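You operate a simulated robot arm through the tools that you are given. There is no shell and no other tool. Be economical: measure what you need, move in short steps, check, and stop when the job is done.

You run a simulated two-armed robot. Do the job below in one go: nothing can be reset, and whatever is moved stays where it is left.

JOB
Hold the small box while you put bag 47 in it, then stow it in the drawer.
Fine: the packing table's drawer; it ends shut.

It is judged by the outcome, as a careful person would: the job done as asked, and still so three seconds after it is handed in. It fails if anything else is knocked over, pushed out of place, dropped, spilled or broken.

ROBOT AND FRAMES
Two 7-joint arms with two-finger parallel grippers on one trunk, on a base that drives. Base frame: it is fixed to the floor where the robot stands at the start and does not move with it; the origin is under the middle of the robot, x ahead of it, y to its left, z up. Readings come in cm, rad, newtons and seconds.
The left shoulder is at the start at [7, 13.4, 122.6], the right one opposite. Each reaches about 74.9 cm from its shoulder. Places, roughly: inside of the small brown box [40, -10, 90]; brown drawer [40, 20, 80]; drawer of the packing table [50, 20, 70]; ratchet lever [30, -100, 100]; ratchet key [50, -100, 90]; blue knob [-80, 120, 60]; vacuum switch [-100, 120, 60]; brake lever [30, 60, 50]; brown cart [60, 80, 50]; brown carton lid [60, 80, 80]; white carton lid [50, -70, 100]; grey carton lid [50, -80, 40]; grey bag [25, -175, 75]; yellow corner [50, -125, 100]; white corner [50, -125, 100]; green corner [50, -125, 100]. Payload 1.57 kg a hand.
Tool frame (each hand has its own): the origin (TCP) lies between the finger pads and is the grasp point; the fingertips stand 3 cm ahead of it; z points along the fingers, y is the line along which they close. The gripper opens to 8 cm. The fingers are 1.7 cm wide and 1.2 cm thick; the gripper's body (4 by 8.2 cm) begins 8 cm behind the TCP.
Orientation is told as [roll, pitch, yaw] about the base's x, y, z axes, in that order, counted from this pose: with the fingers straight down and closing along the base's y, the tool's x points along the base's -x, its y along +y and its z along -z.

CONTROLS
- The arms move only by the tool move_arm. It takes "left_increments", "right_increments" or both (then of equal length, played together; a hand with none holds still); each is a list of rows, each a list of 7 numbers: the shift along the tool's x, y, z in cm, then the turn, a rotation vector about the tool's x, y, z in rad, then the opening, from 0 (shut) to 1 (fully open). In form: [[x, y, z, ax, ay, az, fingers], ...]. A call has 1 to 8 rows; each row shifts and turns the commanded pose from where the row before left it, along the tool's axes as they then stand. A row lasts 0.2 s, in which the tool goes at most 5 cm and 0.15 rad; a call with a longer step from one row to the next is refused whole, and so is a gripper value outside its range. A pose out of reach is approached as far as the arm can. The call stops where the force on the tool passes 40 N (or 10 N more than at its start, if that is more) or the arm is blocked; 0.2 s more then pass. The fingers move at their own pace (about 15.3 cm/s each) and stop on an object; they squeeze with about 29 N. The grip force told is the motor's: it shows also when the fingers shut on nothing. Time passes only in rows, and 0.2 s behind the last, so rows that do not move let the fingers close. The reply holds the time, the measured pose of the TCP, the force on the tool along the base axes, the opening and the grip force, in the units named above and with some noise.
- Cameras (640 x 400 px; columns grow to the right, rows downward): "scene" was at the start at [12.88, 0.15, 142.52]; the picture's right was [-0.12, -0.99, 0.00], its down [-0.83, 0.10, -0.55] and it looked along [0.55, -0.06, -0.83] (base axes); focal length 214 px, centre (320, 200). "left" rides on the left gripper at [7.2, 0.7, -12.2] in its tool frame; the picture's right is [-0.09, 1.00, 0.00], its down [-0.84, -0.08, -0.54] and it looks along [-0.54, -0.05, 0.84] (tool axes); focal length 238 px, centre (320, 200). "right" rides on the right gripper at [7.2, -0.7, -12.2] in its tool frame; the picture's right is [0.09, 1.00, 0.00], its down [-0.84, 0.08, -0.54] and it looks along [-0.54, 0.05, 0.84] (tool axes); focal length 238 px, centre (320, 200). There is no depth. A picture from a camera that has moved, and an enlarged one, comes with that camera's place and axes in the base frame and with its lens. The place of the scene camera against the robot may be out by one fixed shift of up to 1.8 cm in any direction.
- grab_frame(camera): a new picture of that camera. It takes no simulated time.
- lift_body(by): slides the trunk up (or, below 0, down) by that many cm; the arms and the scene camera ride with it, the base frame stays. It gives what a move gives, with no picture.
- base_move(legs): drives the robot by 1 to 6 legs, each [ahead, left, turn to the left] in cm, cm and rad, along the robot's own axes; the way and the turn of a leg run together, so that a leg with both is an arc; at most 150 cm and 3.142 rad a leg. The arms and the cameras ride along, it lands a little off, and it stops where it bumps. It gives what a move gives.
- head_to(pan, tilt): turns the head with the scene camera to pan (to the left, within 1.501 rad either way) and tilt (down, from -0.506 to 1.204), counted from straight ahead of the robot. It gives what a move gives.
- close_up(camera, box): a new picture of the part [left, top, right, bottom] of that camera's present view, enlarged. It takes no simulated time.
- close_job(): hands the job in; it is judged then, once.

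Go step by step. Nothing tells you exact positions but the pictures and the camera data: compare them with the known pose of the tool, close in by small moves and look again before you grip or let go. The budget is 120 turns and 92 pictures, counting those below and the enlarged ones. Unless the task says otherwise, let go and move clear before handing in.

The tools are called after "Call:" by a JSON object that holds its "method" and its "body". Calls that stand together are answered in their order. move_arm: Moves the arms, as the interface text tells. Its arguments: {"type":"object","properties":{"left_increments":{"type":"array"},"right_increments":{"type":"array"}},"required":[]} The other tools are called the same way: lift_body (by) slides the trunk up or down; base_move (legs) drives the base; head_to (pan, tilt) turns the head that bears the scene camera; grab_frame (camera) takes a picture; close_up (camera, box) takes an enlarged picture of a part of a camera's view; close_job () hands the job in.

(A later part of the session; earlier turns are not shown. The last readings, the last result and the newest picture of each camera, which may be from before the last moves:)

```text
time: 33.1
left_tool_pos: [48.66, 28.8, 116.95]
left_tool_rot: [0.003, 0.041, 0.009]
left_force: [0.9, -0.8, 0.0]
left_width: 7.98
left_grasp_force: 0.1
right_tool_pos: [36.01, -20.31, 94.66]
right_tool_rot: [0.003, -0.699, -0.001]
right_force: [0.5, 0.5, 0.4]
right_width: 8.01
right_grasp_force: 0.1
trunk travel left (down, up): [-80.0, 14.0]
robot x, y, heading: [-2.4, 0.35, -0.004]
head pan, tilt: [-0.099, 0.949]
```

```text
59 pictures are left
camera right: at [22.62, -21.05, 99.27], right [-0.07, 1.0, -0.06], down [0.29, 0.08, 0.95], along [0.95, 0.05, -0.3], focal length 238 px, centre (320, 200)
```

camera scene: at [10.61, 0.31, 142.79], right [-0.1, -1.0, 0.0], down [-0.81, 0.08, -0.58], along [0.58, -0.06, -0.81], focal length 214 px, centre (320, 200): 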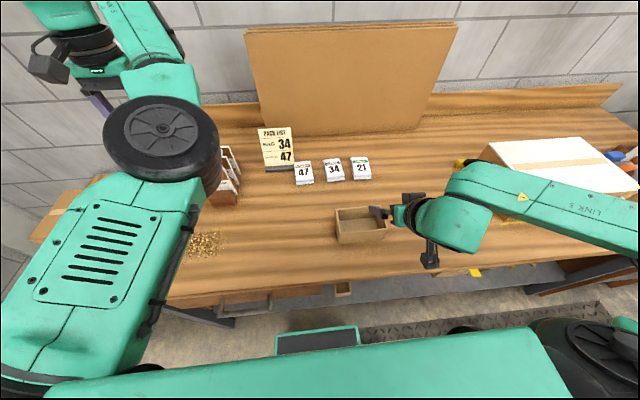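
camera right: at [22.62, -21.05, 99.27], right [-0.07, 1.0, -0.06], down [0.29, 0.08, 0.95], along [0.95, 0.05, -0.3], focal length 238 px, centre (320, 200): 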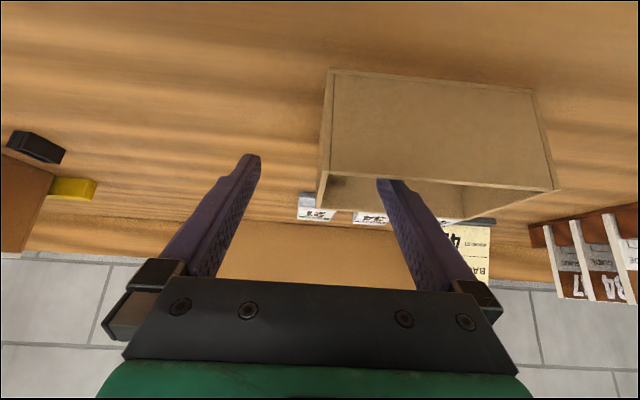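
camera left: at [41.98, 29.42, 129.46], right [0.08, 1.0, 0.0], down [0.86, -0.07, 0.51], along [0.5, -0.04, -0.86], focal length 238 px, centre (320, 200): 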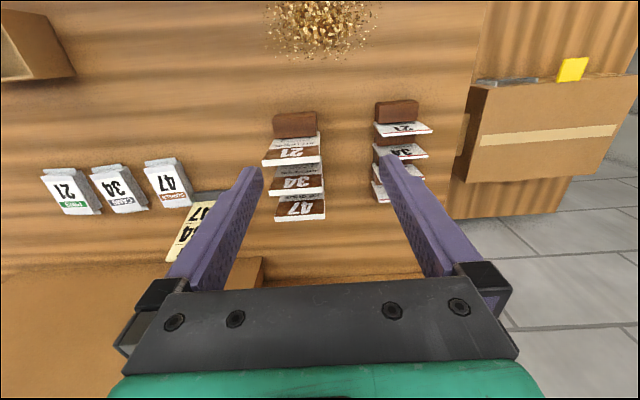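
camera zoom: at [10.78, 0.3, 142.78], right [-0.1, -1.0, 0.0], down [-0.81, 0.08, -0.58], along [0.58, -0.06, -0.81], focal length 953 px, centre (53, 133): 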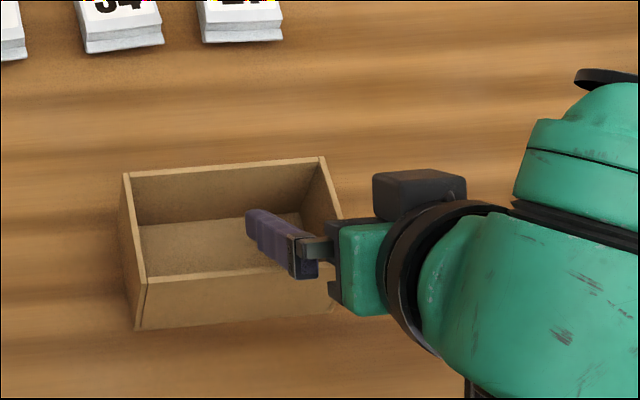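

The wall is centred between the fingers, so I'll close gently.

Call:
{"method": "move_arm", "body": {"right_increments": [[0, 0, 0, 0, 0, 0, 0.5], [0, 0, 0, 0, 0, 0, 0.3], [0, 0, 0, 0, 0, 0, 0.15], [0, 0, 0, 0, 0, 0, 0.0], [0, 0, 0, 0, 0, 0, 0.0]]}}

Call:
{"method": "close_up", "body": {"camera": "scene", "box": [290, 140, 450, 260]}}

```text
time: 34.3
left_tool_pos: [48.65, 29.0, 117.08]
left_tool_rot: [0.002, 0.041, 0.008]
left_force: [-0.1, 0.0, -0.1]
left_width: 7.99
left_grasp_force: 0.1
right_tool_pos: [36.04, -20.24, 94.69]
right_tool_rot: [0.0, -0.701, -0.002]
right_force: [0.2, -0.3, -0.4]
right_width: 0.33
right_grasp_force: 24.0
trunk travel left (down, up): [-80.0, 14.0]
robot x, y, heading: [-2.25, -0.09, -0.003]
head pan, tilt: [-0.099, 0.949]
```

```text
3.33 times, centred on (370, 200) of scene
camera zoom: at [10.72, 0.31, 142.78], right [-0.1, -1.0, 0.0], down [-0.81, 0.08, -0.58], along [0.58, -0.06, -0.81], focal length 715 px, centre (153, 200)
```

zoom: 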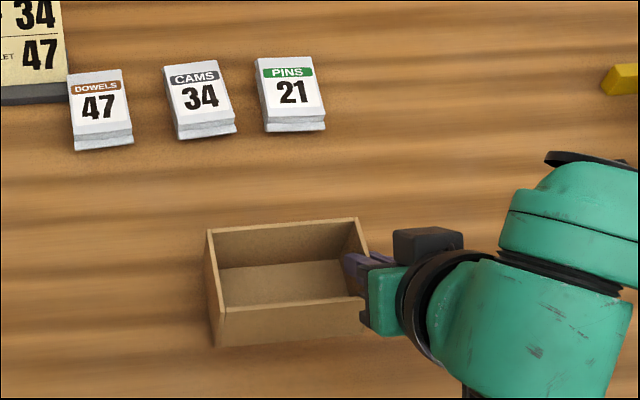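

The box wall is pinched firmly. Next I'll move the left hand over bag 47.

Call:
{"method": "move_arm", "body": {"left_increments": [[-1.3, -3.66, 0, 0, -0.041, 0, 1], [-1.3, -3.66, 0, 0, 0, 0, 1], [-1.3, -3.66, 0, 0, 0, 0, 1], [-1.3, -3.66, 0, 0, 0, 0, 1], [-1.3, -3.66, 0, 0, 0, 0, 1], [-1.3, -3.66, 0, 0, 0, 0, 1], [-1.3, -3.66, 0, 0, 0, 0, 1], [-1.2, -3.66, 0, 0, 0, 0, 1]]}}

Call:
{"method": "grab_frame", "body": {"camera": "left"}}

```text
time: 36.1
left_tool_pos: [54.98, 7.08, 116.39]
left_tool_rot: [0.005, 0.0, 0.01]
left_force: [0.3, -0.5, -0.1]
left_width: 8.01
left_grasp_force: 0.0
left hand out of reach, approached as far as the arm can: row 1, 2, 5, 6, 7, 8
right_tool_pos: [36.02, -20.6, 94.61]
right_tool_rot: [0.003, -0.7, -0.002]
right_force: [0.8, 0.2, -0.4]
right_width: 0.33
right_grasp_force: 24.0
trunk travel left (down, up): [-80.0, 14.0]
robot x, y, heading: [-2.07, 0.22, -0.001]
head pan, tilt: [-0.099, 0.949]
```

```text
57 pictures are left
camera left: at [47.68, 7.55, 128.56], right [0.08, 1.0, 0.01], down [0.84, -0.07, 0.54], along [0.54, -0.04, -0.84], focal length 238 px, centre (320, 200)
```

left: 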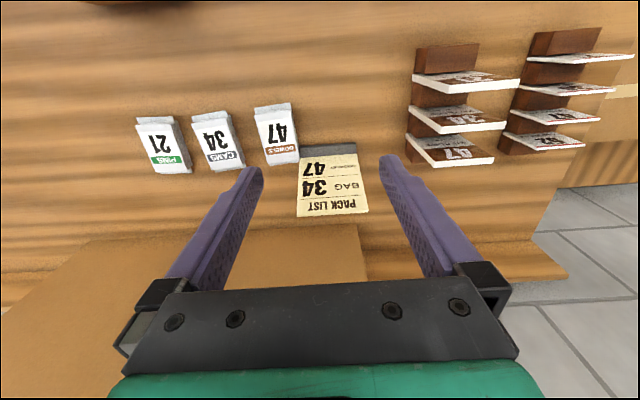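

Call:
{"method": "move_arm", "body": {"left_increments": [[0, -1, 2, 0, 0, 0, 1], [0, -1, 2, 0, 0, 0, 1]]}}

```text
time: 36.7
left_tool_pos: [55.06, 5.23, 112.37]
left_tool_rot: [0.002, 0.0, 0.009]
left_force: [0.8, 0.5, -1.1]
left_width: 8.02
left_grasp_force: 0.1
right_tool_pos: [35.97, -20.39, 94.64]
right_tool_rot: [-0.001, -0.698, -0.001]
right_force: [0.1, 0.2, -0.6]
right_width: 0.34
right_grasp_force: 24.3
trunk travel left (down, up): [-80.0, 14.0]
robot x, y, heading: [-2.43, 0.11, 0.006]
head pan, tilt: [-0.099, 0.949]
```

Call:
{"method": "move_arm", "body": {"left_increments": [[-0.5, -2.8, 1.5, 0, 0, 0, 1], [-0.5, -2.8, 1.5, 0, 0, 0, 1], [-1.5, 0, 3, 0, 0, 0, 1], [-1.5, 0, 3, 0, 0, 0, 1]]}}

Call:
{"method": "grab_frame", "body": {"camera": "left"}}

Call:
{"method": "grab_frame", "body": {"camera": "scene"}}

```text
time: 37.7
left_tool_pos: [55.32, -0.45, 106.6]
left_tool_rot: [0.001, 0.002, 0.011]
left_force: [0.0, 0.3, -0.7]
left_width: 8.0
left_grasp_force: 0.0
left hand out of reach, approached as far as the arm can: row 1, 2, 3, 4
right_tool_pos: [36.15, -20.23, 94.5]
right_tool_rot: [-0.001, -0.7, 0.001]
right_force: [0.0, 0.2, -0.1]
right_width: 0.34
right_grasp_force: 24.3
trunk travel left (down, up): [-80.0, 14.0]
robot x, y, heading: [-2.06, 0.15, -0.002]
head pan, tilt: [-0.099, 0.949]
```

```text
56 pictures are left
camera left: at [48.03, 0.02, 118.81], right [0.08, 1.0, 0.0], down [0.84, -0.07, 0.54], along [0.54, -0.04, -0.84], focal length 238 px, centre (320, 200)
```

left: 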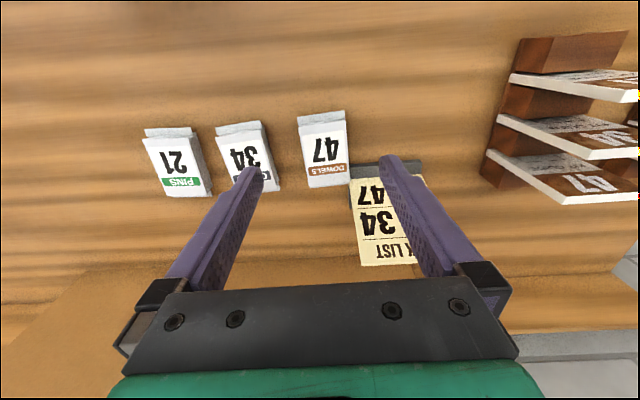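

```text
55 pictures are left
camera scene: at [10.81, 0.41, 142.77], right [-0.1, -1.0, 0.0], down [-0.81, 0.08, -0.58], along [0.58, -0.06, -0.81], focal length 214 px, centre (320, 200)
```

scene: 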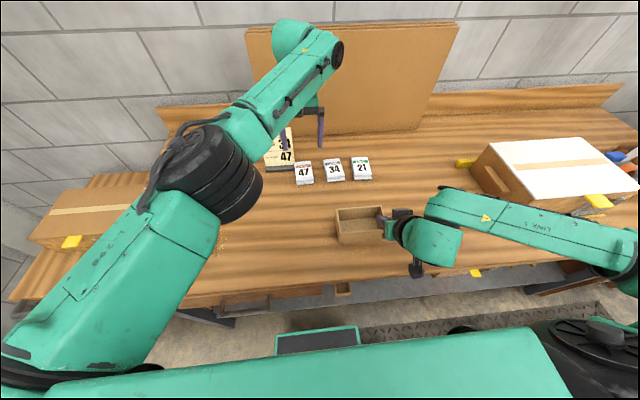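

The left arm is at full stretch with a vertical hand. I'll lean it forward by 0.4 rad to gain reach, match the bag's small yaw, and approach.

Call:
{"method": "move_arm", "body": {"left_increments": [[0, 0, 0, 0, -0.133, -0.017, 1], [0, 0, 0, 0, -0.133, -0.017, 1], [0, 0, 0, 0, -0.134, -0.016, 1], [0.42, 0.1, 3.3, 0, 0, 0, 1], [0.42, 0.1, 3.3, 0, 0, 0, 1], [0.42, 0.1, 3.0, 0, 0, 0, 1]]}}

Call:
{"method": "grab_frame", "body": {"camera": "left"}}

Call:
{"method": "close_up", "body": {"camera": "scene", "box": [250, 100, 410, 260]}}

```text
time: 39.1
left_tool_pos: [57.87, -0.25, 97.24]
left_tool_rot: [-0.005, -0.401, 0.059]
left_force: [-0.8, 0.6, 1.1]
left_width: 7.97
left_grasp_force: 0.0
right_tool_pos: [36.11, -20.32, 94.66]
right_tool_rot: [0.0, -0.701, -0.002]
right_force: [-0.3, -0.7, 0.4]
right_width: 0.32
right_grasp_force: 24.6
trunk travel left (down, up): [-80.0, 14.0]
robot x, y, heading: [-2.27, 0.02, 0.003]
head pan, tilt: [-0.099, 0.949]
```

```text
54 pictures are left
camera left: at [46.44, -0.28, 105.62], right [0.03, 1.0, 0.03], down [0.56, -0.04, 0.83], along [0.83, -0.01, -0.56], focal length 238 px, centre (320, 200)
```

left: 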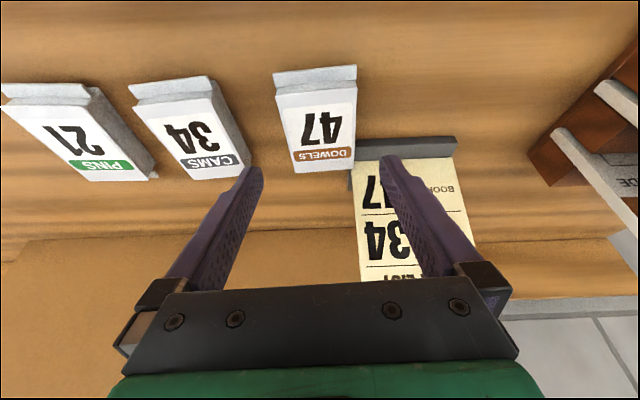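

```text
2.50 times, centred on (330, 180) of scene
camera zoom: at [10.74, 0.27, 142.78], right [-0.1, -1.0, 0.0], down [-0.81, 0.08, -0.58], along [0.58, -0.06, -0.81], focal length 536 px, centre (295, 250)
```

zoom: 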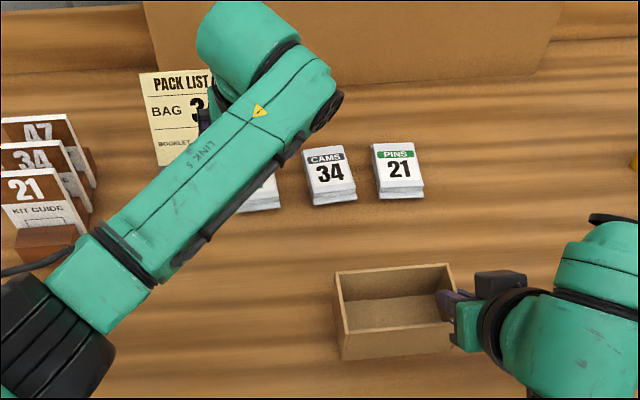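

The bag is well centred (x≈59.1, y≈−0.2) and the stand is clear. I'll descend around it.

Call:
{"method": "move_arm", "body": {"left_increments": [[1.1, 0, 2.5, 0, 0, 0, 1], [0.9, 0, 2.1, 0, 0, 0, 1]]}}

Call:
{"method": "grab_frame", "body": {"camera": "left"}}

```text
time: 39.7
left_tool_pos: [57.85, -0.2, 92.2]
left_tool_rot: [-0.007, -0.4, 0.059]
left_force: [-0.3, 0.7, 1.0]
left_width: 7.99
left_grasp_force: 0.0
right_tool_pos: [36.04, -20.31, 94.71]
right_tool_rot: [0.001, -0.698, -0.001]
right_force: [-0.5, 0.1, -0.3]
right_width: 0.31
right_grasp_force: 24.2
trunk travel left (down, up): [-80.0, 14.0]
robot x, y, heading: [-2.34, 0.01, -0.005]
head pan, tilt: [-0.099, 0.949]
```

```text
52 pictures are left
camera left: at [46.35, -0.31, 100.66], right [0.03, 1.0, 0.03], down [0.56, -0.04, 0.83], along [0.83, -0.01, -0.56], focal length 238 px, centre (320, 200)
```

left: 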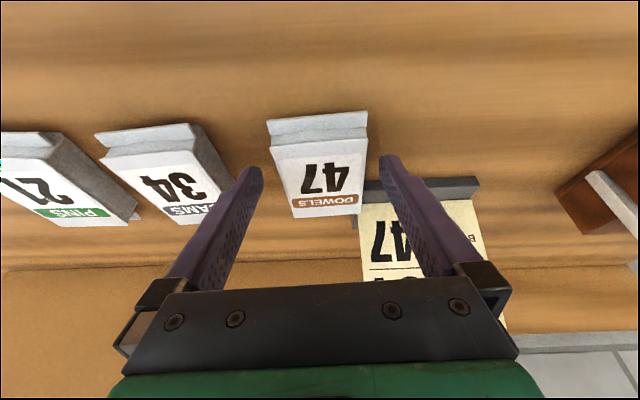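

Call:
{"method": "move_arm", "body": {"left_increments": [[0.25, 0, 0.55, 0, 0, 0, 1], [0, 0, 0, 0, 0, 0, 0.8], [0, 0, 0, 0, 0, 0, 0.6], [0, 0, 0, 0, 0, 0, 0.4], [0, 0, 0, 0, 0, 0, 0.4]]}}

Call:
{"method": "grab_frame", "body": {"camera": "left"}}

```text
time: 40.9
left_tool_pos: [57.6, -0.33, 91.6]
left_tool_rot: [-0.007, -0.398, 0.06]
left_force: [-0.4, -1.3, -0.9]
left_width: 5.72
left_grasp_force: 28.5
right_tool_pos: [35.9, -20.18, 94.68]
right_tool_rot: [0.0, -0.699, -0.001]
right_force: [0.1, 0.1, 0.1]
right_width: 0.33
right_grasp_force: 24.2
trunk travel left (down, up): [-80.0, 14.0]
robot x, y, heading: [-2.66, 0.33, 0.002]
head pan, tilt: [-0.099, 0.949]
```

```text
51 pictures are left
camera left: at [46.3, -0.28, 100.08], right [0.03, 1.0, 0.03], down [0.56, -0.04, 0.82], along [0.83, -0.01, -0.56], focal length 238 px, centre (320, 200)
```

left: 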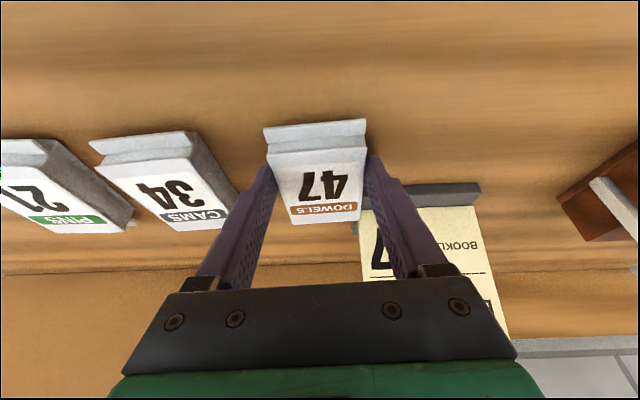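

The bag is gripped (5.7 cm). I'll lift it straight up.

Call:
{"method": "move_arm", "body": {"left_increments": [[-0.78, 0, -1.84, 0, 0, 0, 0.4], [-1.17, 0, -2.8, 0, 0, 0, 0.4], [-1.55, 0, -3.7, 0, 0, 0, 0.4], [-0.8, 0, -1.9, 0, 0, 0, 0.4]]}}

Call:
{"method": "grab_frame", "body": {"camera": "left"}}

Call:
{"method": "grab_frame", "body": {"camera": "scene"}}

```text
time: 41.9
left_tool_pos: [57.72, -0.27, 102.87]
left_tool_rot: [-0.005, -0.4, 0.061]
left_force: [-1.3, -0.3, 0.4]
left_width: 3.22
left_grasp_force: 0.1
right_tool_pos: [36.13, -20.29, 94.65]
right_tool_rot: [0.001, -0.701, -0.002]
right_force: [-0.3, 0.6, -0.5]
right_width: 0.32
right_grasp_force: 24.1
trunk travel left (down, up): [-80.0, 14.0]
robot x, y, heading: [-2.05, 0.16, -0.004]
head pan, tilt: [-0.099, 0.949]
```

```text
50 pictures are left
camera left: at [46.25, -0.17, 111.36], right [0.03, 1.0, 0.03], down [0.56, -0.04, 0.83], along [0.83, -0.01, -0.56], focal length 238 px, centre (320, 200)
```

left: 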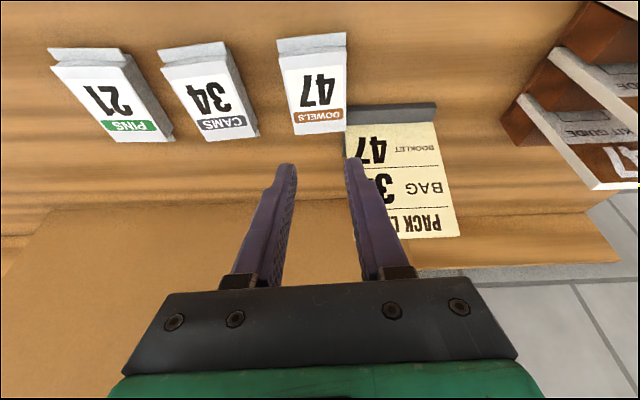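

```text
49 pictures are left
camera scene: at [10.7, 0.3, 142.78], right [-0.1, -1.0, 0.0], down [-0.81, 0.08, -0.58], along [0.58, -0.06, -0.81], focal length 214 px, centre (320, 200)
```

scene: 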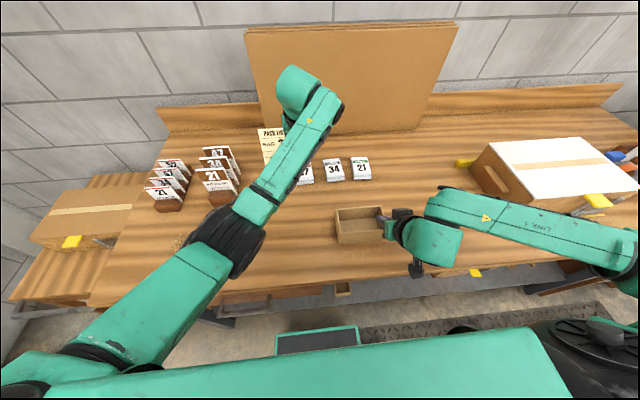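

The grip was too shallow and the bag slipped, though it stayed in place. I'll go back, this time deeper, feeling for the table.

Call:
{"method": "move_arm", "body": {"left_increments": [[1.4, 0, 3.4, 0, 0, 0, 1], [1.4, 0, 3.4, 0, 0, 0, 1], [1.3, 0, 3.3, 0, 0, 0, 1]]}}

Call:
{"method": "move_arm", "body": {"left_increments": [[0.15, 0, 0.36, 0, 0, 0, 1], [0.15, 0, 0.36, 0, 0, 0, 1]]}}

Call:
{"method": "grab_frame", "body": {"camera": "left"}}

```text
time: 42.7
left_tool_pos: [58.02, -0.38, 91.8]
left_tool_rot: [-0.007, -0.4, 0.059]
left_force: [0.8, 0.3, -0.2]
left_width: 8.0
left_grasp_force: 0.0
right_tool_pos: [36.06, -20.3, 94.65]
right_tool_rot: [0.0, -0.701, -0.003]
right_force: [0.0, -0.1, 0.2]
right_width: 0.31
right_grasp_force: 24.6
trunk travel left (down, up): [-80.0, 14.0]
robot x, y, heading: [-2.39, -0.32, -0.002]
head pan, tilt: [-0.099, 0.949]
```

```text
time: 43.3
left_tool_pos: [57.76, -0.24, 91.15]
left_tool_rot: [-0.008, -0.399, 0.058]
left_force: [0.0, 1.4, 0.2]
left_width: 8.0
left_grasp_force: 0.0
right_tool_pos: [35.97, -20.25, 94.58]
right_tool_rot: [0.001, -0.698, -0.001]
right_force: [0.0, 0.1, 0.6]
right_width: 0.33
right_grasp_force: 24.0
trunk travel left (down, up): [-80.0, 14.0]
robot x, y, heading: [-2.28, 0.2, -0.002]
head pan, tilt: [-0.099, 0.949]
```

```text
48 pictures are left
camera left: at [46.47, -0.26, 99.54], right [0.03, 1.0, 0.03], down [0.56, -0.04, 0.83], along [0.83, -0.01, -0.56], focal length 238 px, centre (320, 200)
```

left: 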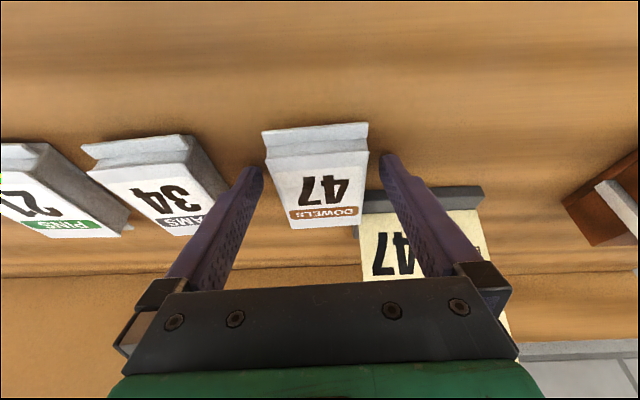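

Call:
{"method": "move_arm", "body": {"left_increments": [[0.12, 0, 0.28, 0, 0, 0, 1], [0.12, 0, 0.28, 0, 0, 0, 1], [0.12, 0, 0.28, 0, 0, 0, 1]]}}

```text
time: 44.1
left_tool_pos: [57.84, -0.22, 91.03]
left_tool_rot: [-0.006, -0.421, 0.056]
left_force: [9.0, 2.2, 37.7]
left_width: 7.98
left_grasp_force: 0.1
right_tool_pos: [35.56, -20.23, 95.0]
right_tool_rot: [-0.001, -0.705, -0.002]
right_force: [-0.2, 0.2, -0.1]
right_width: 0.3
right_grasp_force: 24.1
trunk travel left (down, up): [-80.0, 14.0]
robot x, y, heading: [-2.21, 0.23, 0.001]
head pan, tilt: [-0.099, 0.949]
```

Table contact was felt, so it sits at about z≈87.9. I'll ease off the pressure, close fully, and lift just 1 cm as a test.

Call:
{"method": "move_arm", "body": {"left_increments": [[-0.23, 0, -0.55, 0, 0, 0, 1], [0, 0, 0, 0, 0, 0, 0.75], [0, 0, 0, 0, 0, 0, 0.5], [0, 0, 0, 0, 0, 0, 0], [0, 0, 0, 0, 0, 0, 0]]}}

Call:
{"method": "move_arm", "body": {"left_increments": [[-0.2, 0, -0.46, 0, 0, 0, 0], [-0.2, 0, -0.46, 0, 0, 0, 0], [-0.2, 0, -0.46, 0, 0, 0, 0]]}}

Call:
{"method": "grab_frame", "body": {"camera": "left"}}

```text
time: 45.3
left_tool_pos: [57.54, -0.19, 91.17]
left_tool_rot: [-0.007, -0.404, 0.058]
left_force: [-2.3, 7.1, 23.4]
left_width: 5.75
left_grasp_force: 28.7
right_tool_pos: [35.61, -20.21, 94.93]
right_tool_rot: [-0.002, -0.703, -0.001]
right_force: [-0.3, 0.5, -1.2]
right_width: 0.34
right_grasp_force: 24.1
trunk travel left (down, up): [-80.0, 14.0]
robot x, y, heading: [-2.2, 0.25, 0.003]
head pan, tilt: [-0.099, 0.949]
```

```text
time: 46.1
left_tool_pos: [57.76, -0.14, 92.13]
left_tool_rot: [-0.005, -0.395, 0.06]
left_force: [0.0, 0.1, -1.4]
left_width: 5.71
left_grasp_force: 29.0
right_tool_pos: [36.07, -20.27, 94.61]
right_tool_rot: [0.0, -0.698, -0.001]
right_force: [-0.7, 0.5, 1.2]
right_width: 0.35
right_grasp_force: 24.5
trunk travel left (down, up): [-80.0, 14.0]
robot x, y, heading: [-2.22, 0.26, -0.001]
head pan, tilt: [-0.099, 0.949]
```

```text
47 pictures are left
camera left: at [46.4, -0.23, 100.63], right [0.03, 1.0, 0.03], down [0.57, -0.04, 0.82], along [0.82, -0.01, -0.57], focal length 238 px, centre (320, 200)
```

left: 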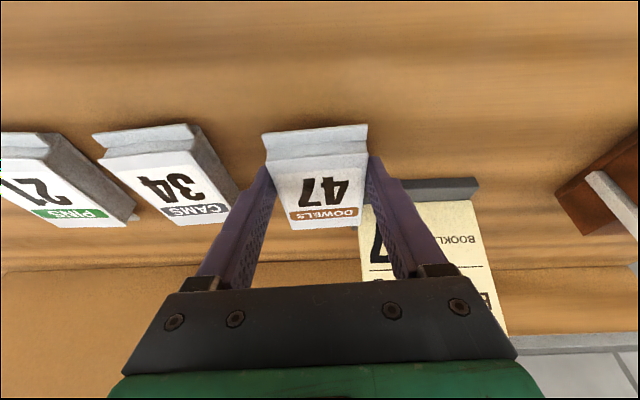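

The bag moved with the hand this time. I'll lift further, gently.

Call:
{"method": "move_arm", "body": {"left_increments": [[-0.4, 0, -0.92, 0, 0, 0, 0], [-0.6, 0, -1.4, 0, 0, 0, 0], [-0.8, 0, -1.84, 0, 0, 0, 0], [-0.8, 0, -1.84, 0, 0, 0, 0], [-0.8, 0, -1.84, 0, 0, 0, 0]]}}

Call:
{"method": "grab_frame", "body": {"camera": "left"}}

```text
time: 47.3
left_tool_pos: [58.31, 0.38, 100.61]
left_tool_rot: [0.002, -0.4, 0.062]
left_force: [-0.2, -0.2, -1.8]
left_width: 5.69
left_grasp_force: 28.5
right_tool_pos: [35.91, -20.35, 94.83]
right_tool_rot: [0.0, -0.698, -0.001]
right_force: [0.6, -0.4, 0.2]
right_width: 0.34
right_grasp_force: 24.2
trunk travel left (down, up): [-80.0, 14.0]
robot x, y, heading: [-2.28, -0.09, -0.005]
head pan, tilt: [-0.099, 0.949]
```

```text
46 pictures are left
camera left: at [46.7, 0.26, 109.08], right [0.02, 1.0, 0.04], down [0.56, -0.04, 0.82], along [0.83, 0.01, -0.56], focal length 238 px, centre (320, 200)
```

left: 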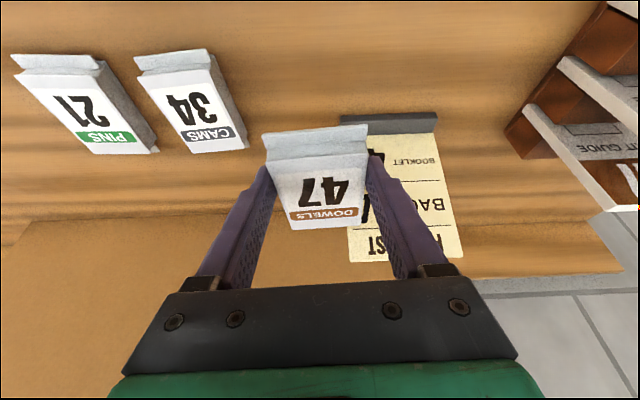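

The bag is held. I'll pull back and up, clear of everything, then straighten the hand.

Call:
{"method": "move_arm", "body": {"left_increments": [[2.3, 0.6, -2.28, 0, 0, 0, 0], [2.3, 0.6, -2.28, 0, 0, 0, 0], [2.3, 0.6, -2.28, 0, 0, 0, 0], [2.3, 0.6, -2.28, 0, 0, 0, 0], [2.3, 0.6, -2.28, 0, 0, 0, 0]]}}

Call:
{"method": "move_arm", "body": {"left_increments": [[0, 0, 0, 0, 0.1, 0, 0], [0, 0, 0, 0, 0.1, 0, 0], [0, 0, 0, 0, 0.1, 0, 0], [0, 0, 0, 0, 0.1, 0, 0]]}}

Call:
{"method": "grab_frame", "body": {"camera": "left"}}

```text
time: 48.4
left_tool_pos: [48.73, 7.25, 105.57]
left_tool_rot: [0.11, -0.484, 0.095]
left_force: [0.9, -0.6, -1.1]
left_width: 5.76
left_grasp_force: 28.9
left hand out of reach, approached as far as the arm can: row 4, 5
right_tool_pos: [35.98, -20.21, 94.73]
right_tool_rot: [0.0, -0.7, -0.001]
right_force: [0.1, -0.2, 0.3]
right_width: 0.35
right_grasp_force: 25.1
trunk travel left (down, up): [-80.0, 14.0]
robot x, y, heading: [-2.66, -0.2, 0.003]
head pan, tilt: [-0.099, 0.949]
stopped in row 5 (left hand): the arm was blocked; the commanded pose is now the measured one
```

```text
time: 49.4
left_tool_pos: [52.87, 7.42, 102.03]
left_tool_rot: [0.096, -0.087, 0.14]
left_force: [-0.3, 0.6, -1.5]
left_width: 5.74
left_grasp_force: 28.6
left hand out of reach, approached as far as the arm can: row 1, 2, 3, 4
right_tool_pos: [36.03, -20.31, 94.64]
right_tool_rot: [0.0, -0.7, -0.002]
right_force: [1.4, -0.2, 0.0]
right_width: 0.34
right_grasp_force: 24.7
trunk travel left (down, up): [-80.0, 14.0]
robot x, y, heading: [-2.36, 0.31, -0.002]
head pan, tilt: [-0.099, 0.949]
```

```text
45 pictures are left
camera left: at [44.72, 5.69, 113.63], right [-0.06, 0.99, 0.1], down [0.8, -0.02, 0.6], along [0.6, 0.12, -0.79], focal length 238 px, centre (320, 200)
```

left: 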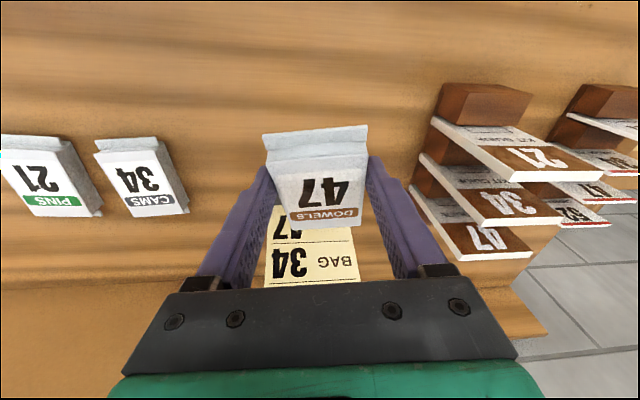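

The arm hits limits when retracting, so I'll look at its configuration.

Call:
{"method": "grab_frame", "body": {"camera": "scene"}}

```text
44 pictures are left
camera scene: at [10.78, 0.3, 142.77], right [-0.1, -1.0, 0.0], down [-0.81, 0.08, -0.58], along [0.58, -0.06, -0.81], focal length 214 px, centre (320, 200)
```

scene: 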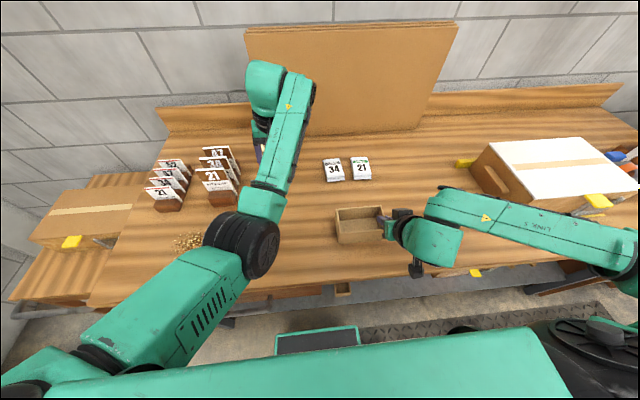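

Call:
{"method": "move_arm", "body": {"left_increments": [[2, 0, 0, 0.03, 0.0, 0, 0], [2, 0, 0, 0.03, 0.0, 0, 0], [2, 0, 0, 0.03, 0, 0, 0]]}}

```text
time: 50.2
left_tool_pos: [51.22, 8.47, 99.51]
left_tool_rot: [0.027, -0.111, 0.174]
left_force: [-0.1, 0.4, -1.5]
left_width: 5.76
left_grasp_force: 28.5
left hand out of reach, approached as far as the arm can: row 1, 2, 3
right_tool_pos: [36.01, -20.34, 94.62]
right_tool_rot: [0.0, -0.7, -0.002]
right_force: [0.0, -0.1, -0.6]
right_width: 0.33
right_grasp_force: 24.6
trunk travel left (down, up): [-80.0, 14.0]
robot x, y, heading: [-2.24, 0.03, -0.003]
head pan, tilt: [-0.099, 0.949]
```

The wrist keeps drifting to positive yaw, so I'll turn that way instead of the other.

Call:
{"method": "move_arm", "body": {"left_increments": [[0, 0, -0.5, 0, 0.05, -0.13, 0], [0, 0, -0.5, 0, 0.03, -0.14, 0], [0, 0, -0.5, 0, 0.03, -0.14, 0], [0, 0, -0.5, 0, 0, -0.14, 0], [0, 0, -0.5, 0, 0, -0.14, 0]]}}

```text
time: 51.4
left_tool_pos: [52.14, 5.71, 100.35]
left_tool_rot: [0.001, 0.026, 0.83]
left_force: [0.6, -0.1, -0.7]
left_width: 5.73
left_grasp_force: 29.0
left hand out of reach, approached as far as the arm can: row 1, 2, 3, 5
right_tool_pos: [35.95, -20.33, 94.71]
right_tool_rot: [0.001, -0.697, -0.002]
right_force: [0.0, -0.6, 0.0]
right_width: 0.31
right_grasp_force: 24.4
trunk travel left (down, up): [-80.0, 14.0]
robot x, y, heading: [-2.48, -0.21, 0.003]
head pan, tilt: [-0.099, 0.949]
```

Call:
{"method": "move_arm", "body": {"left_increments": [[1.35, 1.47, -2, 0, 0, -0.1, 0], [1.2, 1.6, -2, 0, 0, -0.1, 0], [1.0, 1.7, -1, 0, 0, -0.1, 0], [0.8, 1.8, -1, 0, 0, -0.1, 0]]}}

Call:
{"method": "grab_frame", "body": {"camera": "scene"}}

```text
time: 52.4
left_tool_pos: [52.88, 4.33, 102.56]
left_tool_rot: [0.012, 0.024, 1.227]
left_force: [1.3, 0.6, -1.4]
left_width: 5.75
left_grasp_force: 29.5
left hand out of reach, approached as far as the arm can: row 1, 2, 3, 4
right_tool_pos: [36.03, -20.33, 94.65]
right_tool_rot: [0.002, -0.699, -0.002]
right_force: [-0.4, -0.4, 1.2]
right_width: 0.32
right_grasp_force: 24.5
trunk travel left (down, up): [-80.0, 14.0]
robot x, y, heading: [-2.38, -0.16, 0.002]
head pan, tilt: [-0.099, 0.949]
```

```text
43 pictures are left
camera scene: at [10.74, 0.31, 142.78], right [-0.1, -1.0, 0.0], down [-0.81, 0.08, -0.58], along [0.58, -0.06, -0.81], focal length 214 px, centre (320, 200)
```

scene: 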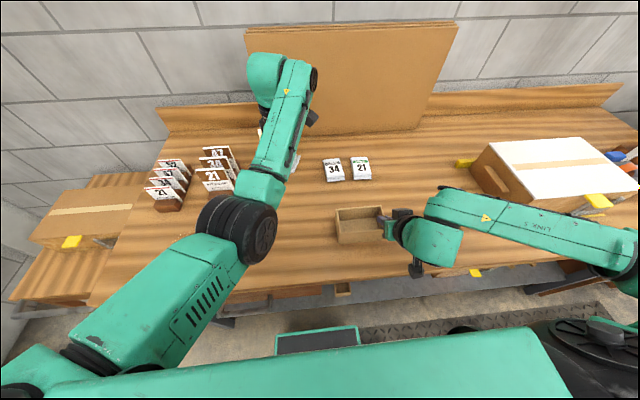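

The left arm's present posture can't retract, but it is fine where it is. I'll release the box, drive the base back and to the right so the left hand comes over the box, then re-grip the box with the right hand.

Call:
{"method": "move_arm", "body": {"right_increments": [[0, 0, 0, 0, 0, 0, 0.2], [0, 0, 0, 0, 0, 0, 0.6], [0, 0, 0, 0, 0, 0, 1], [-2.6, 0, -3.05, 0, 0, 0, 1], [-2.6, 0, -3.05, 0, 0, 0, 1]]}}

Call:
{"method": "move_arm", "body": {"left_increments": [[0, 0, 0, 0, 0, -0.12, 0], [0, 0, 0, 0, 0, -0.12, 0], [0, 0, 0, 0, 0, -0.1, 0]]}}

Call:
{"method": "grab_frame", "body": {"camera": "left"}}

Call:
{"method": "grab_frame", "body": {"camera": "right"}}

```text
time: 53.6
left_tool_pos: [52.97, 4.42, 102.51]
left_tool_rot: [0.013, 0.024, 1.225]
left_force: [-1.2, -0.6, -1.1]
left_width: 5.72
left_grasp_force: 29.1
right_tool_pos: [36.1, -20.33, 102.75]
right_tool_rot: [0.0, -0.698, -0.004]
right_force: [-0.4, 0.1, -0.4]
right_width: 8.01
right_grasp_force: 0.1
trunk travel left (down, up): [-80.0, 14.0]
robot x, y, heading: [-2.42, -0.05, -0.001]
head pan, tilt: [-0.099, 0.949]
```

```text
time: 54.4
left_tool_pos: [52.95, 4.36, 102.52]
left_tool_rot: [0.019, 0.018, 1.567]
left_force: [-0.1, 0.7, -0.7]
left_width: 5.72
left_grasp_force: 28.9
right_tool_pos: [36.12, -20.38, 102.7]
right_tool_rot: [0.0, -0.697, -0.003]
right_force: [0.1, 0.0, 0.5]
right_width: 8.0
right_grasp_force: 0.0
trunk travel left (down, up): [-80.0, 14.0]
robot x, y, heading: [-2.02, 0.08, 0.0]
head pan, tilt: [-0.099, 0.949]
```

```text
42 pictures are left
camera left: at [52.44, -2.68, 114.95], right [-1.0, 0.1, 0.02], down [0.09, 0.85, 0.53], along [0.04, 0.53, -0.85], focal length 238 px, centre (320, 200)
```

left: 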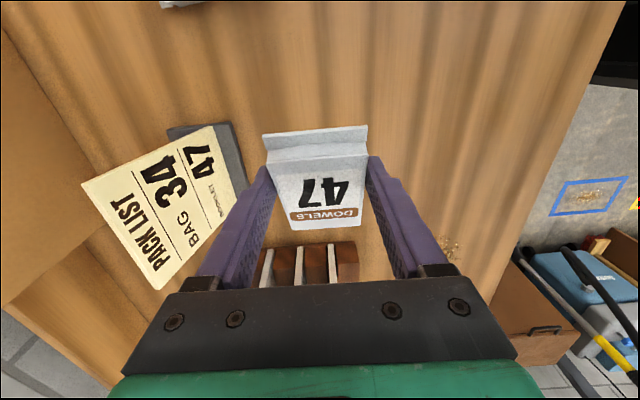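

```text
41 pictures are left
camera right: at [22.77, -21.11, 107.35], right [-0.07, 1.0, -0.06], down [0.29, 0.08, 0.95], along [0.95, 0.05, -0.3], focal length 238 px, centre (320, 200)
```

right: 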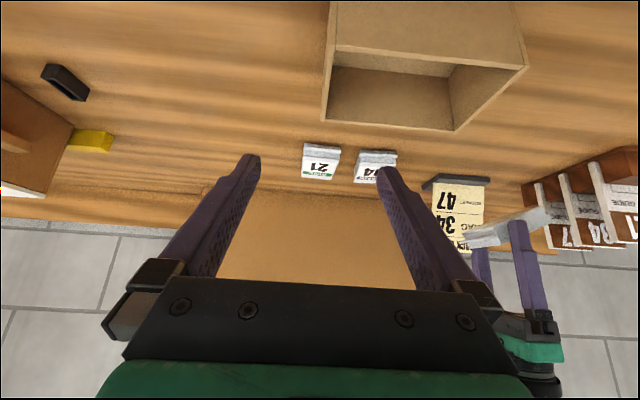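

The bag is held with its far end tipped slightly down, which helps insertion. I'll drive back and then right so it comes over the box.

Call:
{"method": "base_move", "body": {"legs": [[-15.8, 0, 0], [0, -18.0, 0]]}}

Call:
{"method": "head_to", "body": {"pan": 0.15, "tilt": 0.85}}

Call:
{"method": "grab_frame", "body": {"camera": "scene"}}

Call:
{"method": "grab_frame", "body": {"camera": "left"}}

Call:
{"method": "grab_frame", "body": {"camera": "right"}}

```text
time: 56.9
left_tool_pos: [37.28, -13.42, 102.59]
left_tool_rot: [0.02, 0.019, 1.567]
left_force: [0.5, -0.4, -0.9]
left_width: 5.7
left_grasp_force: 28.7
right_tool_pos: [20.39, -37.95, 102.77]
right_tool_rot: [-0.002, -0.695, -0.002]
right_force: [0.0, 0.1, 0.2]
right_width: 7.99
right_grasp_force: 0.1
trunk travel left (down, up): [-80.0, 14.0]
robot x, y, heading: [-17.64, -17.98, 0.0]
head pan, tilt: [-0.099, 0.949]
```

```text
time: 57.6
left_tool_pos: [37.15, -13.68, 102.64]
left_tool_rot: [0.02, 0.015, 1.565]
left_force: [-0.5, -1.1, -1.2]
left_width: 5.72
left_grasp_force: 29.6
right_tool_pos: [20.39, -38.4, 102.76]
right_tool_rot: [0.003, -0.696, -0.004]
right_force: [-0.4, -0.4, -0.3]
right_width: 8.0
right_grasp_force: 0.1
trunk travel left (down, up): [-80.0, 14.0]
robot x, y, heading: [-18.02, -17.97, -0.0]
head pan, tilt: [0.15, 0.85]
```

```text
40 pictures are left
camera scene: at [-4.48, -15.86, 143.53], right [0.15, -0.99, 0.0], down [-0.74, -0.11, -0.66], along [0.65, 0.1, -0.75], focal length 214 px, centre (320, 200)
```

scene: 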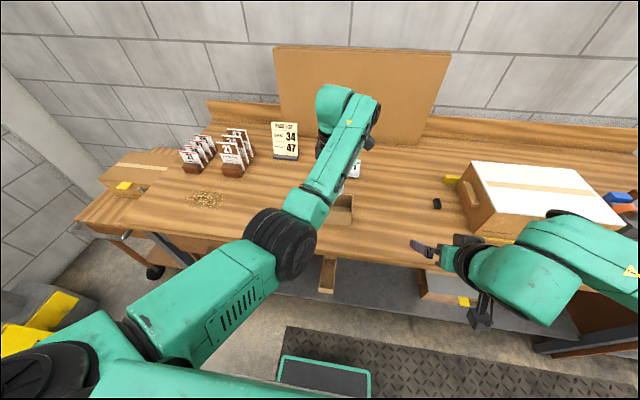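

```text
39 pictures are left
camera left: at [36.7, -20.75, 114.94], right [-0.99, 0.1, 0.02], down [0.09, 0.84, 0.53], along [0.04, 0.53, -0.85], focal length 238 px, centre (320, 200)
```

left: 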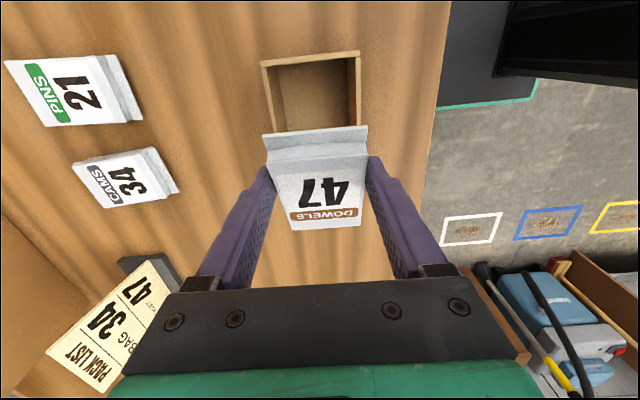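

```text
38 pictures are left
camera right: at [7.0, -39.14, 107.33], right [-0.07, 1.0, -0.06], down [0.29, 0.08, 0.95], along [0.95, 0.05, -0.3], focal length 238 px, centre (320, 200)
```

right: 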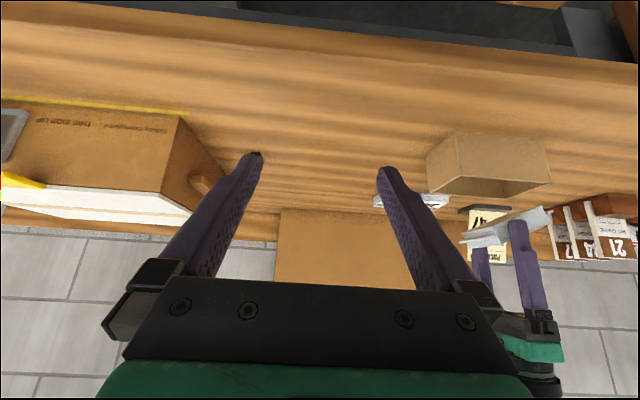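

I'll shift the left hand 4 cm aside, then bring the right hand back low to the box's right wall.

Call:
{"method": "move_arm", "body": {"left_increments": [[-2, 0, 0, 0, 0, 0, 0], [-2, 0, 0, 0, 0, 0, 0]]}}

Call:
{"method": "move_arm", "body": {"right_increments": [[2.9, 0, 3.4, 0, 0, 0, 0.5], [-1.99, 3.02, 1.67, 0, 0, 0, 0.5], [-1.99, 3.02, 1.67, 0, 0, 0, 0.5], [-1.99, 3.02, 1.67, 0, 0, 0, 0.5], [-1.99, 3.02, 1.67, 0, 0, 0, 0.5], [-1.99, 3.02, 1.67, 0, 0, 0, 0.5], [-1.99, 3.02, 1.67, 0, 0, 0, 0.5]]}}

Call:
{"method": "grab_frame", "body": {"camera": "right"}}

```text
time: 58.2
left_tool_pos: [37.69, -9.59, 102.42]
left_tool_rot: [0.021, 0.016, 1.564]
left_force: [-0.6, 0.3, -1.0]
left_width: 5.73
left_grasp_force: 28.8
left hand out of reach, approached as far as the arm can: row 2
right_tool_pos: [20.45, -38.34, 102.7]
right_tool_rot: [0.0, -0.697, -0.003]
right_force: [-0.6, -0.4, -0.3]
right_width: 8.0
right_grasp_force: 0.1
trunk travel left (down, up): [-80.0, 14.0]
robot x, y, heading: [-17.89, -17.74, -0.003]
head pan, tilt: [0.15, 0.85]
```

```text
time: 59.9
left_tool_pos: [37.75, -9.49, 102.31]
left_tool_rot: [0.022, 0.019, 1.564]
left_force: [-0.1, 0.4, -1.0]
left_width: 5.76
left_grasp_force: 29.1
right_tool_pos: [36.17, -20.05, 98.19]
right_tool_rot: [-0.001, -0.698, -0.002]
right_force: [-0.7, 0.6, -0.2]
right_width: 4.01
right_grasp_force: 0.1
trunk travel left (down, up): [-80.0, 14.0]
robot x, y, heading: [-17.91, -17.62, 0.001]
head pan, tilt: [0.15, 0.85]
```

```text
37 pictures are left
camera right: at [22.82, -20.85, 102.86], right [-0.07, 1.0, -0.06], down [0.29, 0.08, 0.95], along [0.95, 0.05, -0.3], focal length 238 px, centre (320, 200)
```

right: 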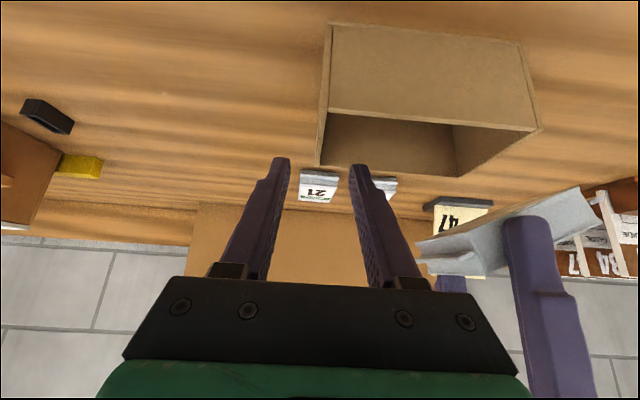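

Call:
{"method": "move_arm", "body": {"right_increments": [[1.14, -0.15, 1.35, 0, 0, 0, 0.5], [1.14, -0.1, 1.35, 0, 0, 0, 0.5], [0, 0, 0, 0, 0, 0, 0.25], [0, 0, 0, 0, 0, 0, 0.0], [0, 0, 0, 0, 0, 0, 0.0]]}}

Call:
{"method": "grab_frame", "body": {"camera": "right"}}

Call:
{"method": "grab_frame", "body": {"camera": "left"}}

```text
time: 61.0
left_tool_pos: [37.72, -9.68, 102.39]
left_tool_rot: [0.018, 0.019, 1.565]
left_force: [0.4, -0.3, -0.9]
left_width: 5.72
left_grasp_force: 29.5
right_tool_pos: [35.98, -20.47, 94.69]
right_tool_rot: [0.001, -0.697, -0.004]
right_force: [0.7, -0.4, 0.3]
right_width: 0.31
right_grasp_force: 24.7
trunk travel left (down, up): [-80.0, 14.0]
robot x, y, heading: [-17.97, -17.96, -0.002]
head pan, tilt: [0.15, 0.85]
```

```text
36 pictures are left
camera right: at [22.67, -21.25, 99.34], right [-0.07, 1.0, -0.06], down [0.29, 0.08, 0.95], along [0.95, 0.05, -0.3], focal length 238 px, centre (320, 200)
```

right: 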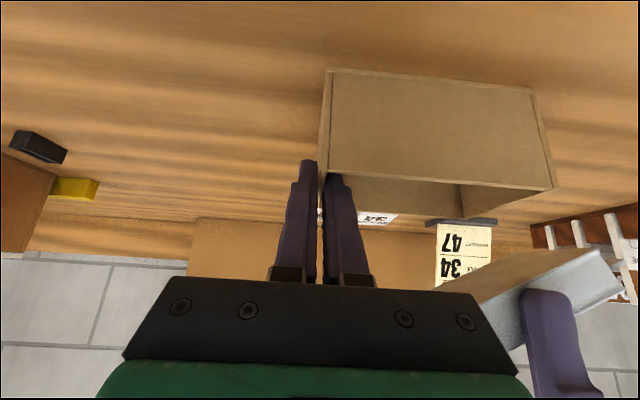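

```text
35 pictures are left
camera left: at [37.13, -16.72, 114.7], right [-0.99, 0.1, 0.02], down [0.09, 0.85, 0.53], along [0.04, 0.53, -0.85], focal length 238 px, centre (320, 200)
```

left: 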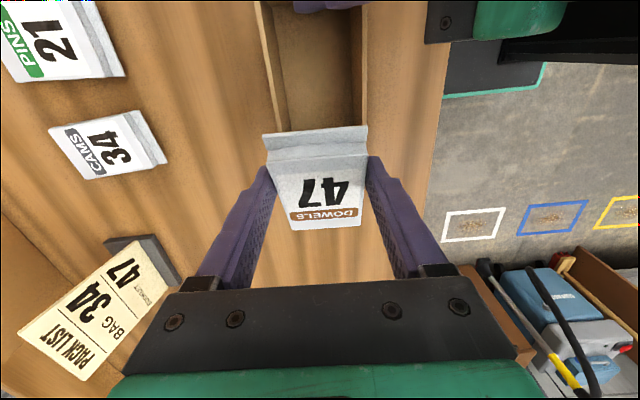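

The box is held again. I'll bring the bag back over the box and tip it a bit more, low end towards the left wall.

Call:
{"method": "move_arm", "body": {"left_increments": [[1.6, 0.25, 0, 0, 0, 0, 0], [1.6, 0.25, 0, 0, 0, 0, 0], [0, 0, 0, 0, 0.1, 0, 0], [0, 0, 0, 0, 0.1, 0, 0], [0, 0, 0, 0, 0.1, 0, 0], [0, 0, 0, 0, 0.1, 0, 0]]}}

Call:
{"method": "grab_frame", "body": {"camera": "right"}}

Call:
{"method": "grab_frame", "body": {"camera": "left"}}

```text
time: 62.5
left_tool_pos: [37.52, -12.84, 102.3]
left_tool_rot: [0.021, 0.419, 1.572]
left_force: [0.1, -0.9, -1.2]
left_width: 5.74
left_grasp_force: 29.4
left hand out of reach, approached as far as the arm can: row 4
right_tool_pos: [36.09, -20.49, 94.71]
right_tool_rot: [-0.001, -0.697, -0.004]
right_force: [0.3, -0.7, -0.2]
right_width: 0.35
right_grasp_force: 24.8
trunk travel left (down, up): [-80.0, 14.0]
robot x, y, heading: [-18.28, -18.02, -0.004]
head pan, tilt: [0.15, 0.85]
```

```text
34 pictures are left
camera right: at [22.67, -21.21, 99.34], right [-0.07, 1.0, -0.06], down [0.29, 0.08, 0.95], along [0.95, 0.05, -0.3], focal length 238 px, centre (320, 200)
```

right: 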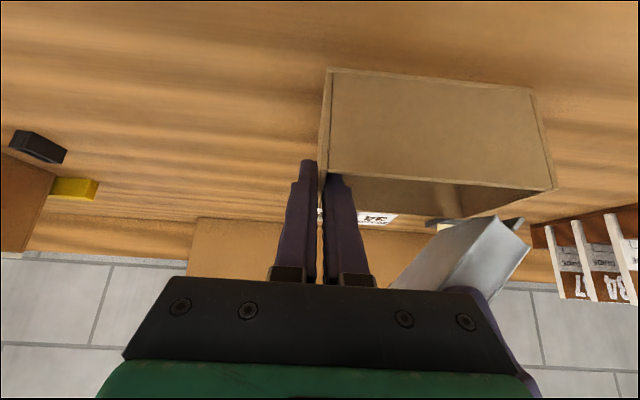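

```text
33 pictures are left
camera left: at [37.05, -14.53, 116.38], right [-1.0, 0.09, -0.02], down [0.09, 0.98, 0.15], along [0.03, 0.15, -0.99], focal length 238 px, centre (320, 200)
```

left: 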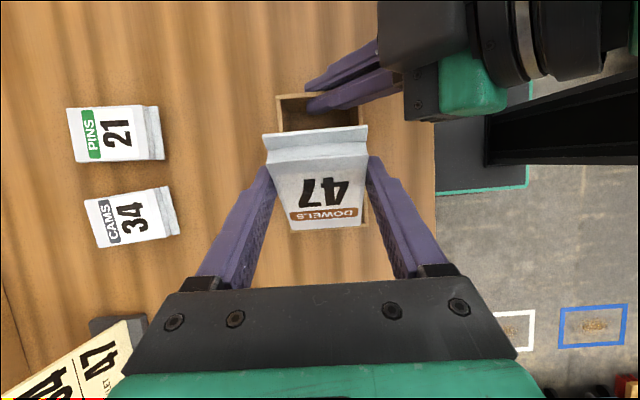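

The view confirms good alignment. I'll shift slightly and lower 3 cm.

Call:
{"method": "move_arm", "body": {"left_increments": [[-0.2, 0.3, 1.45, 0, 0, 0, 0], [-0.58, 0, 1.38, 0, 0, 0, 0]]}}

Call:
{"method": "grab_frame", "body": {"camera": "left"}}

Call:
{"method": "grab_frame", "body": {"camera": "right"}}

```text
time: 63.0
left_tool_pos: [37.16, -13.22, 99.45]
left_tool_rot: [0.02, 0.416, 1.574]
left_force: [0.3, 0.6, -0.6]
left_width: 5.72
left_grasp_force: 29.4
right_tool_pos: [36.14, -20.6, 94.69]
right_tool_rot: [0.0, -0.696, -0.002]
right_force: [0.4, 0.7, 0.3]
right_width: 0.33
right_grasp_force: 24.5
trunk travel left (down, up): [-80.0, 14.0]
robot x, y, heading: [-17.91, -17.78, -0.004]
head pan, tilt: [0.15, 0.85]
```

```text
32 pictures are left
camera left: at [36.66, -14.9, 113.53], right [-1.0, 0.09, -0.02], down [0.08, 0.98, 0.16], along [0.03, 0.15, -0.99], focal length 238 px, centre (320, 200)
```

left: 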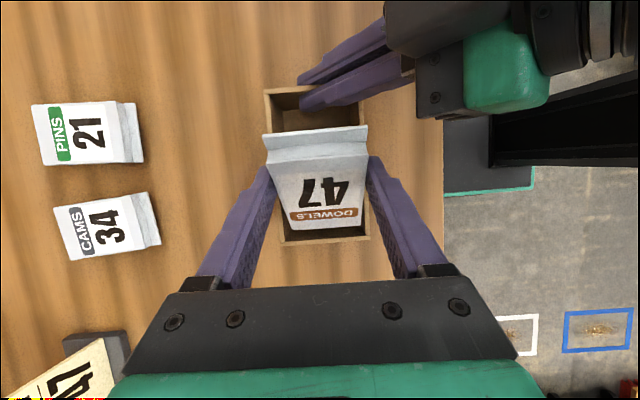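

```text
31 pictures are left
camera right: at [22.68, -21.23, 99.34], right [-0.07, 1.0, -0.06], down [0.29, 0.08, 0.95], along [0.95, 0.05, -0.3], focal length 238 px, centre (320, 200)
```

right: 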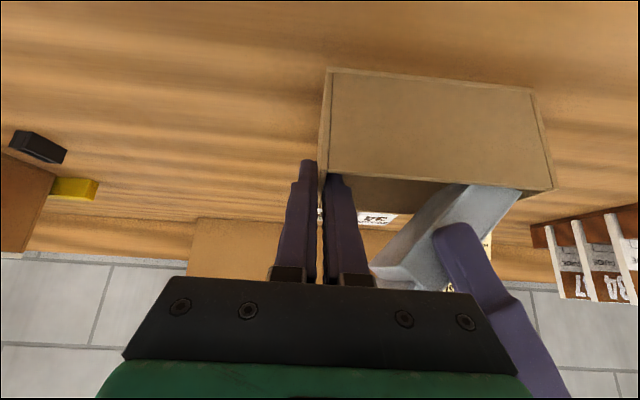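

Call:
{"method": "move_arm", "body": {"left_increments": [[-0.35, 0, 0.8, 0, 0, 0, 0], [-0.29, 0, 0.7, 0, 0, 0, 0]]}}

Call:
{"method": "grab_frame", "body": {"camera": "left"}}

Call:
{"method": "grab_frame", "body": {"camera": "right"}}

```text
time: 63.6
left_tool_pos: [37.21, -13.11, 97.77]
left_tool_rot: [0.019, 0.416, 1.576]
left_force: [0.5, 0.7, -1.0]
left_width: 5.71
left_grasp_force: 29.4
right_tool_pos: [36.07, -20.4, 94.66]
right_tool_rot: [-0.001, -0.696, -0.003]
right_force: [-0.6, 0.5, 0.6]
right_width: 0.34
right_grasp_force: 24.3
trunk travel left (down, up): [-80.0, 14.0]
robot x, y, heading: [-17.82, -17.98, 0.003]
head pan, tilt: [0.15, 0.85]
```

```text
30 pictures are left
camera left: at [36.65, -14.87, 111.91], right [-1.0, 0.09, -0.02], down [0.08, 0.98, 0.16], along [0.03, 0.15, -0.99], focal length 238 px, centre (320, 200)
```

left: 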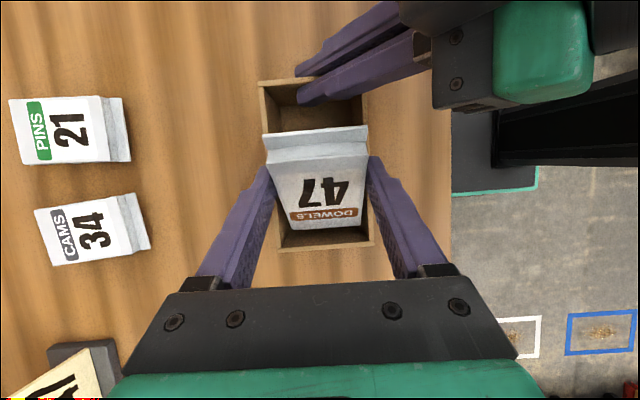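

```text
29 pictures are left
camera right: at [22.67, -21.25, 99.34], right [-0.07, 1.0, -0.06], down [0.29, 0.08, 0.95], along [0.95, 0.05, -0.3], focal length 238 px, centre (320, 200)
```

right: 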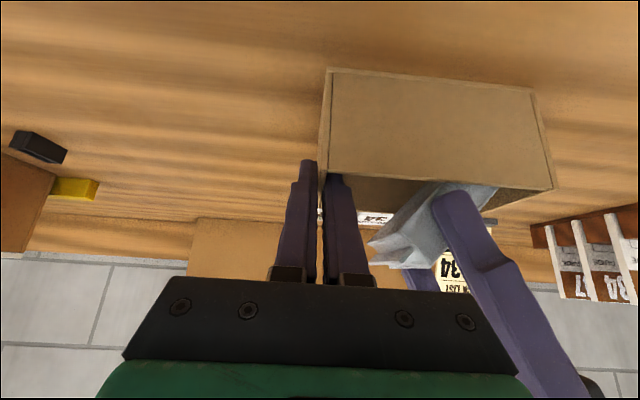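

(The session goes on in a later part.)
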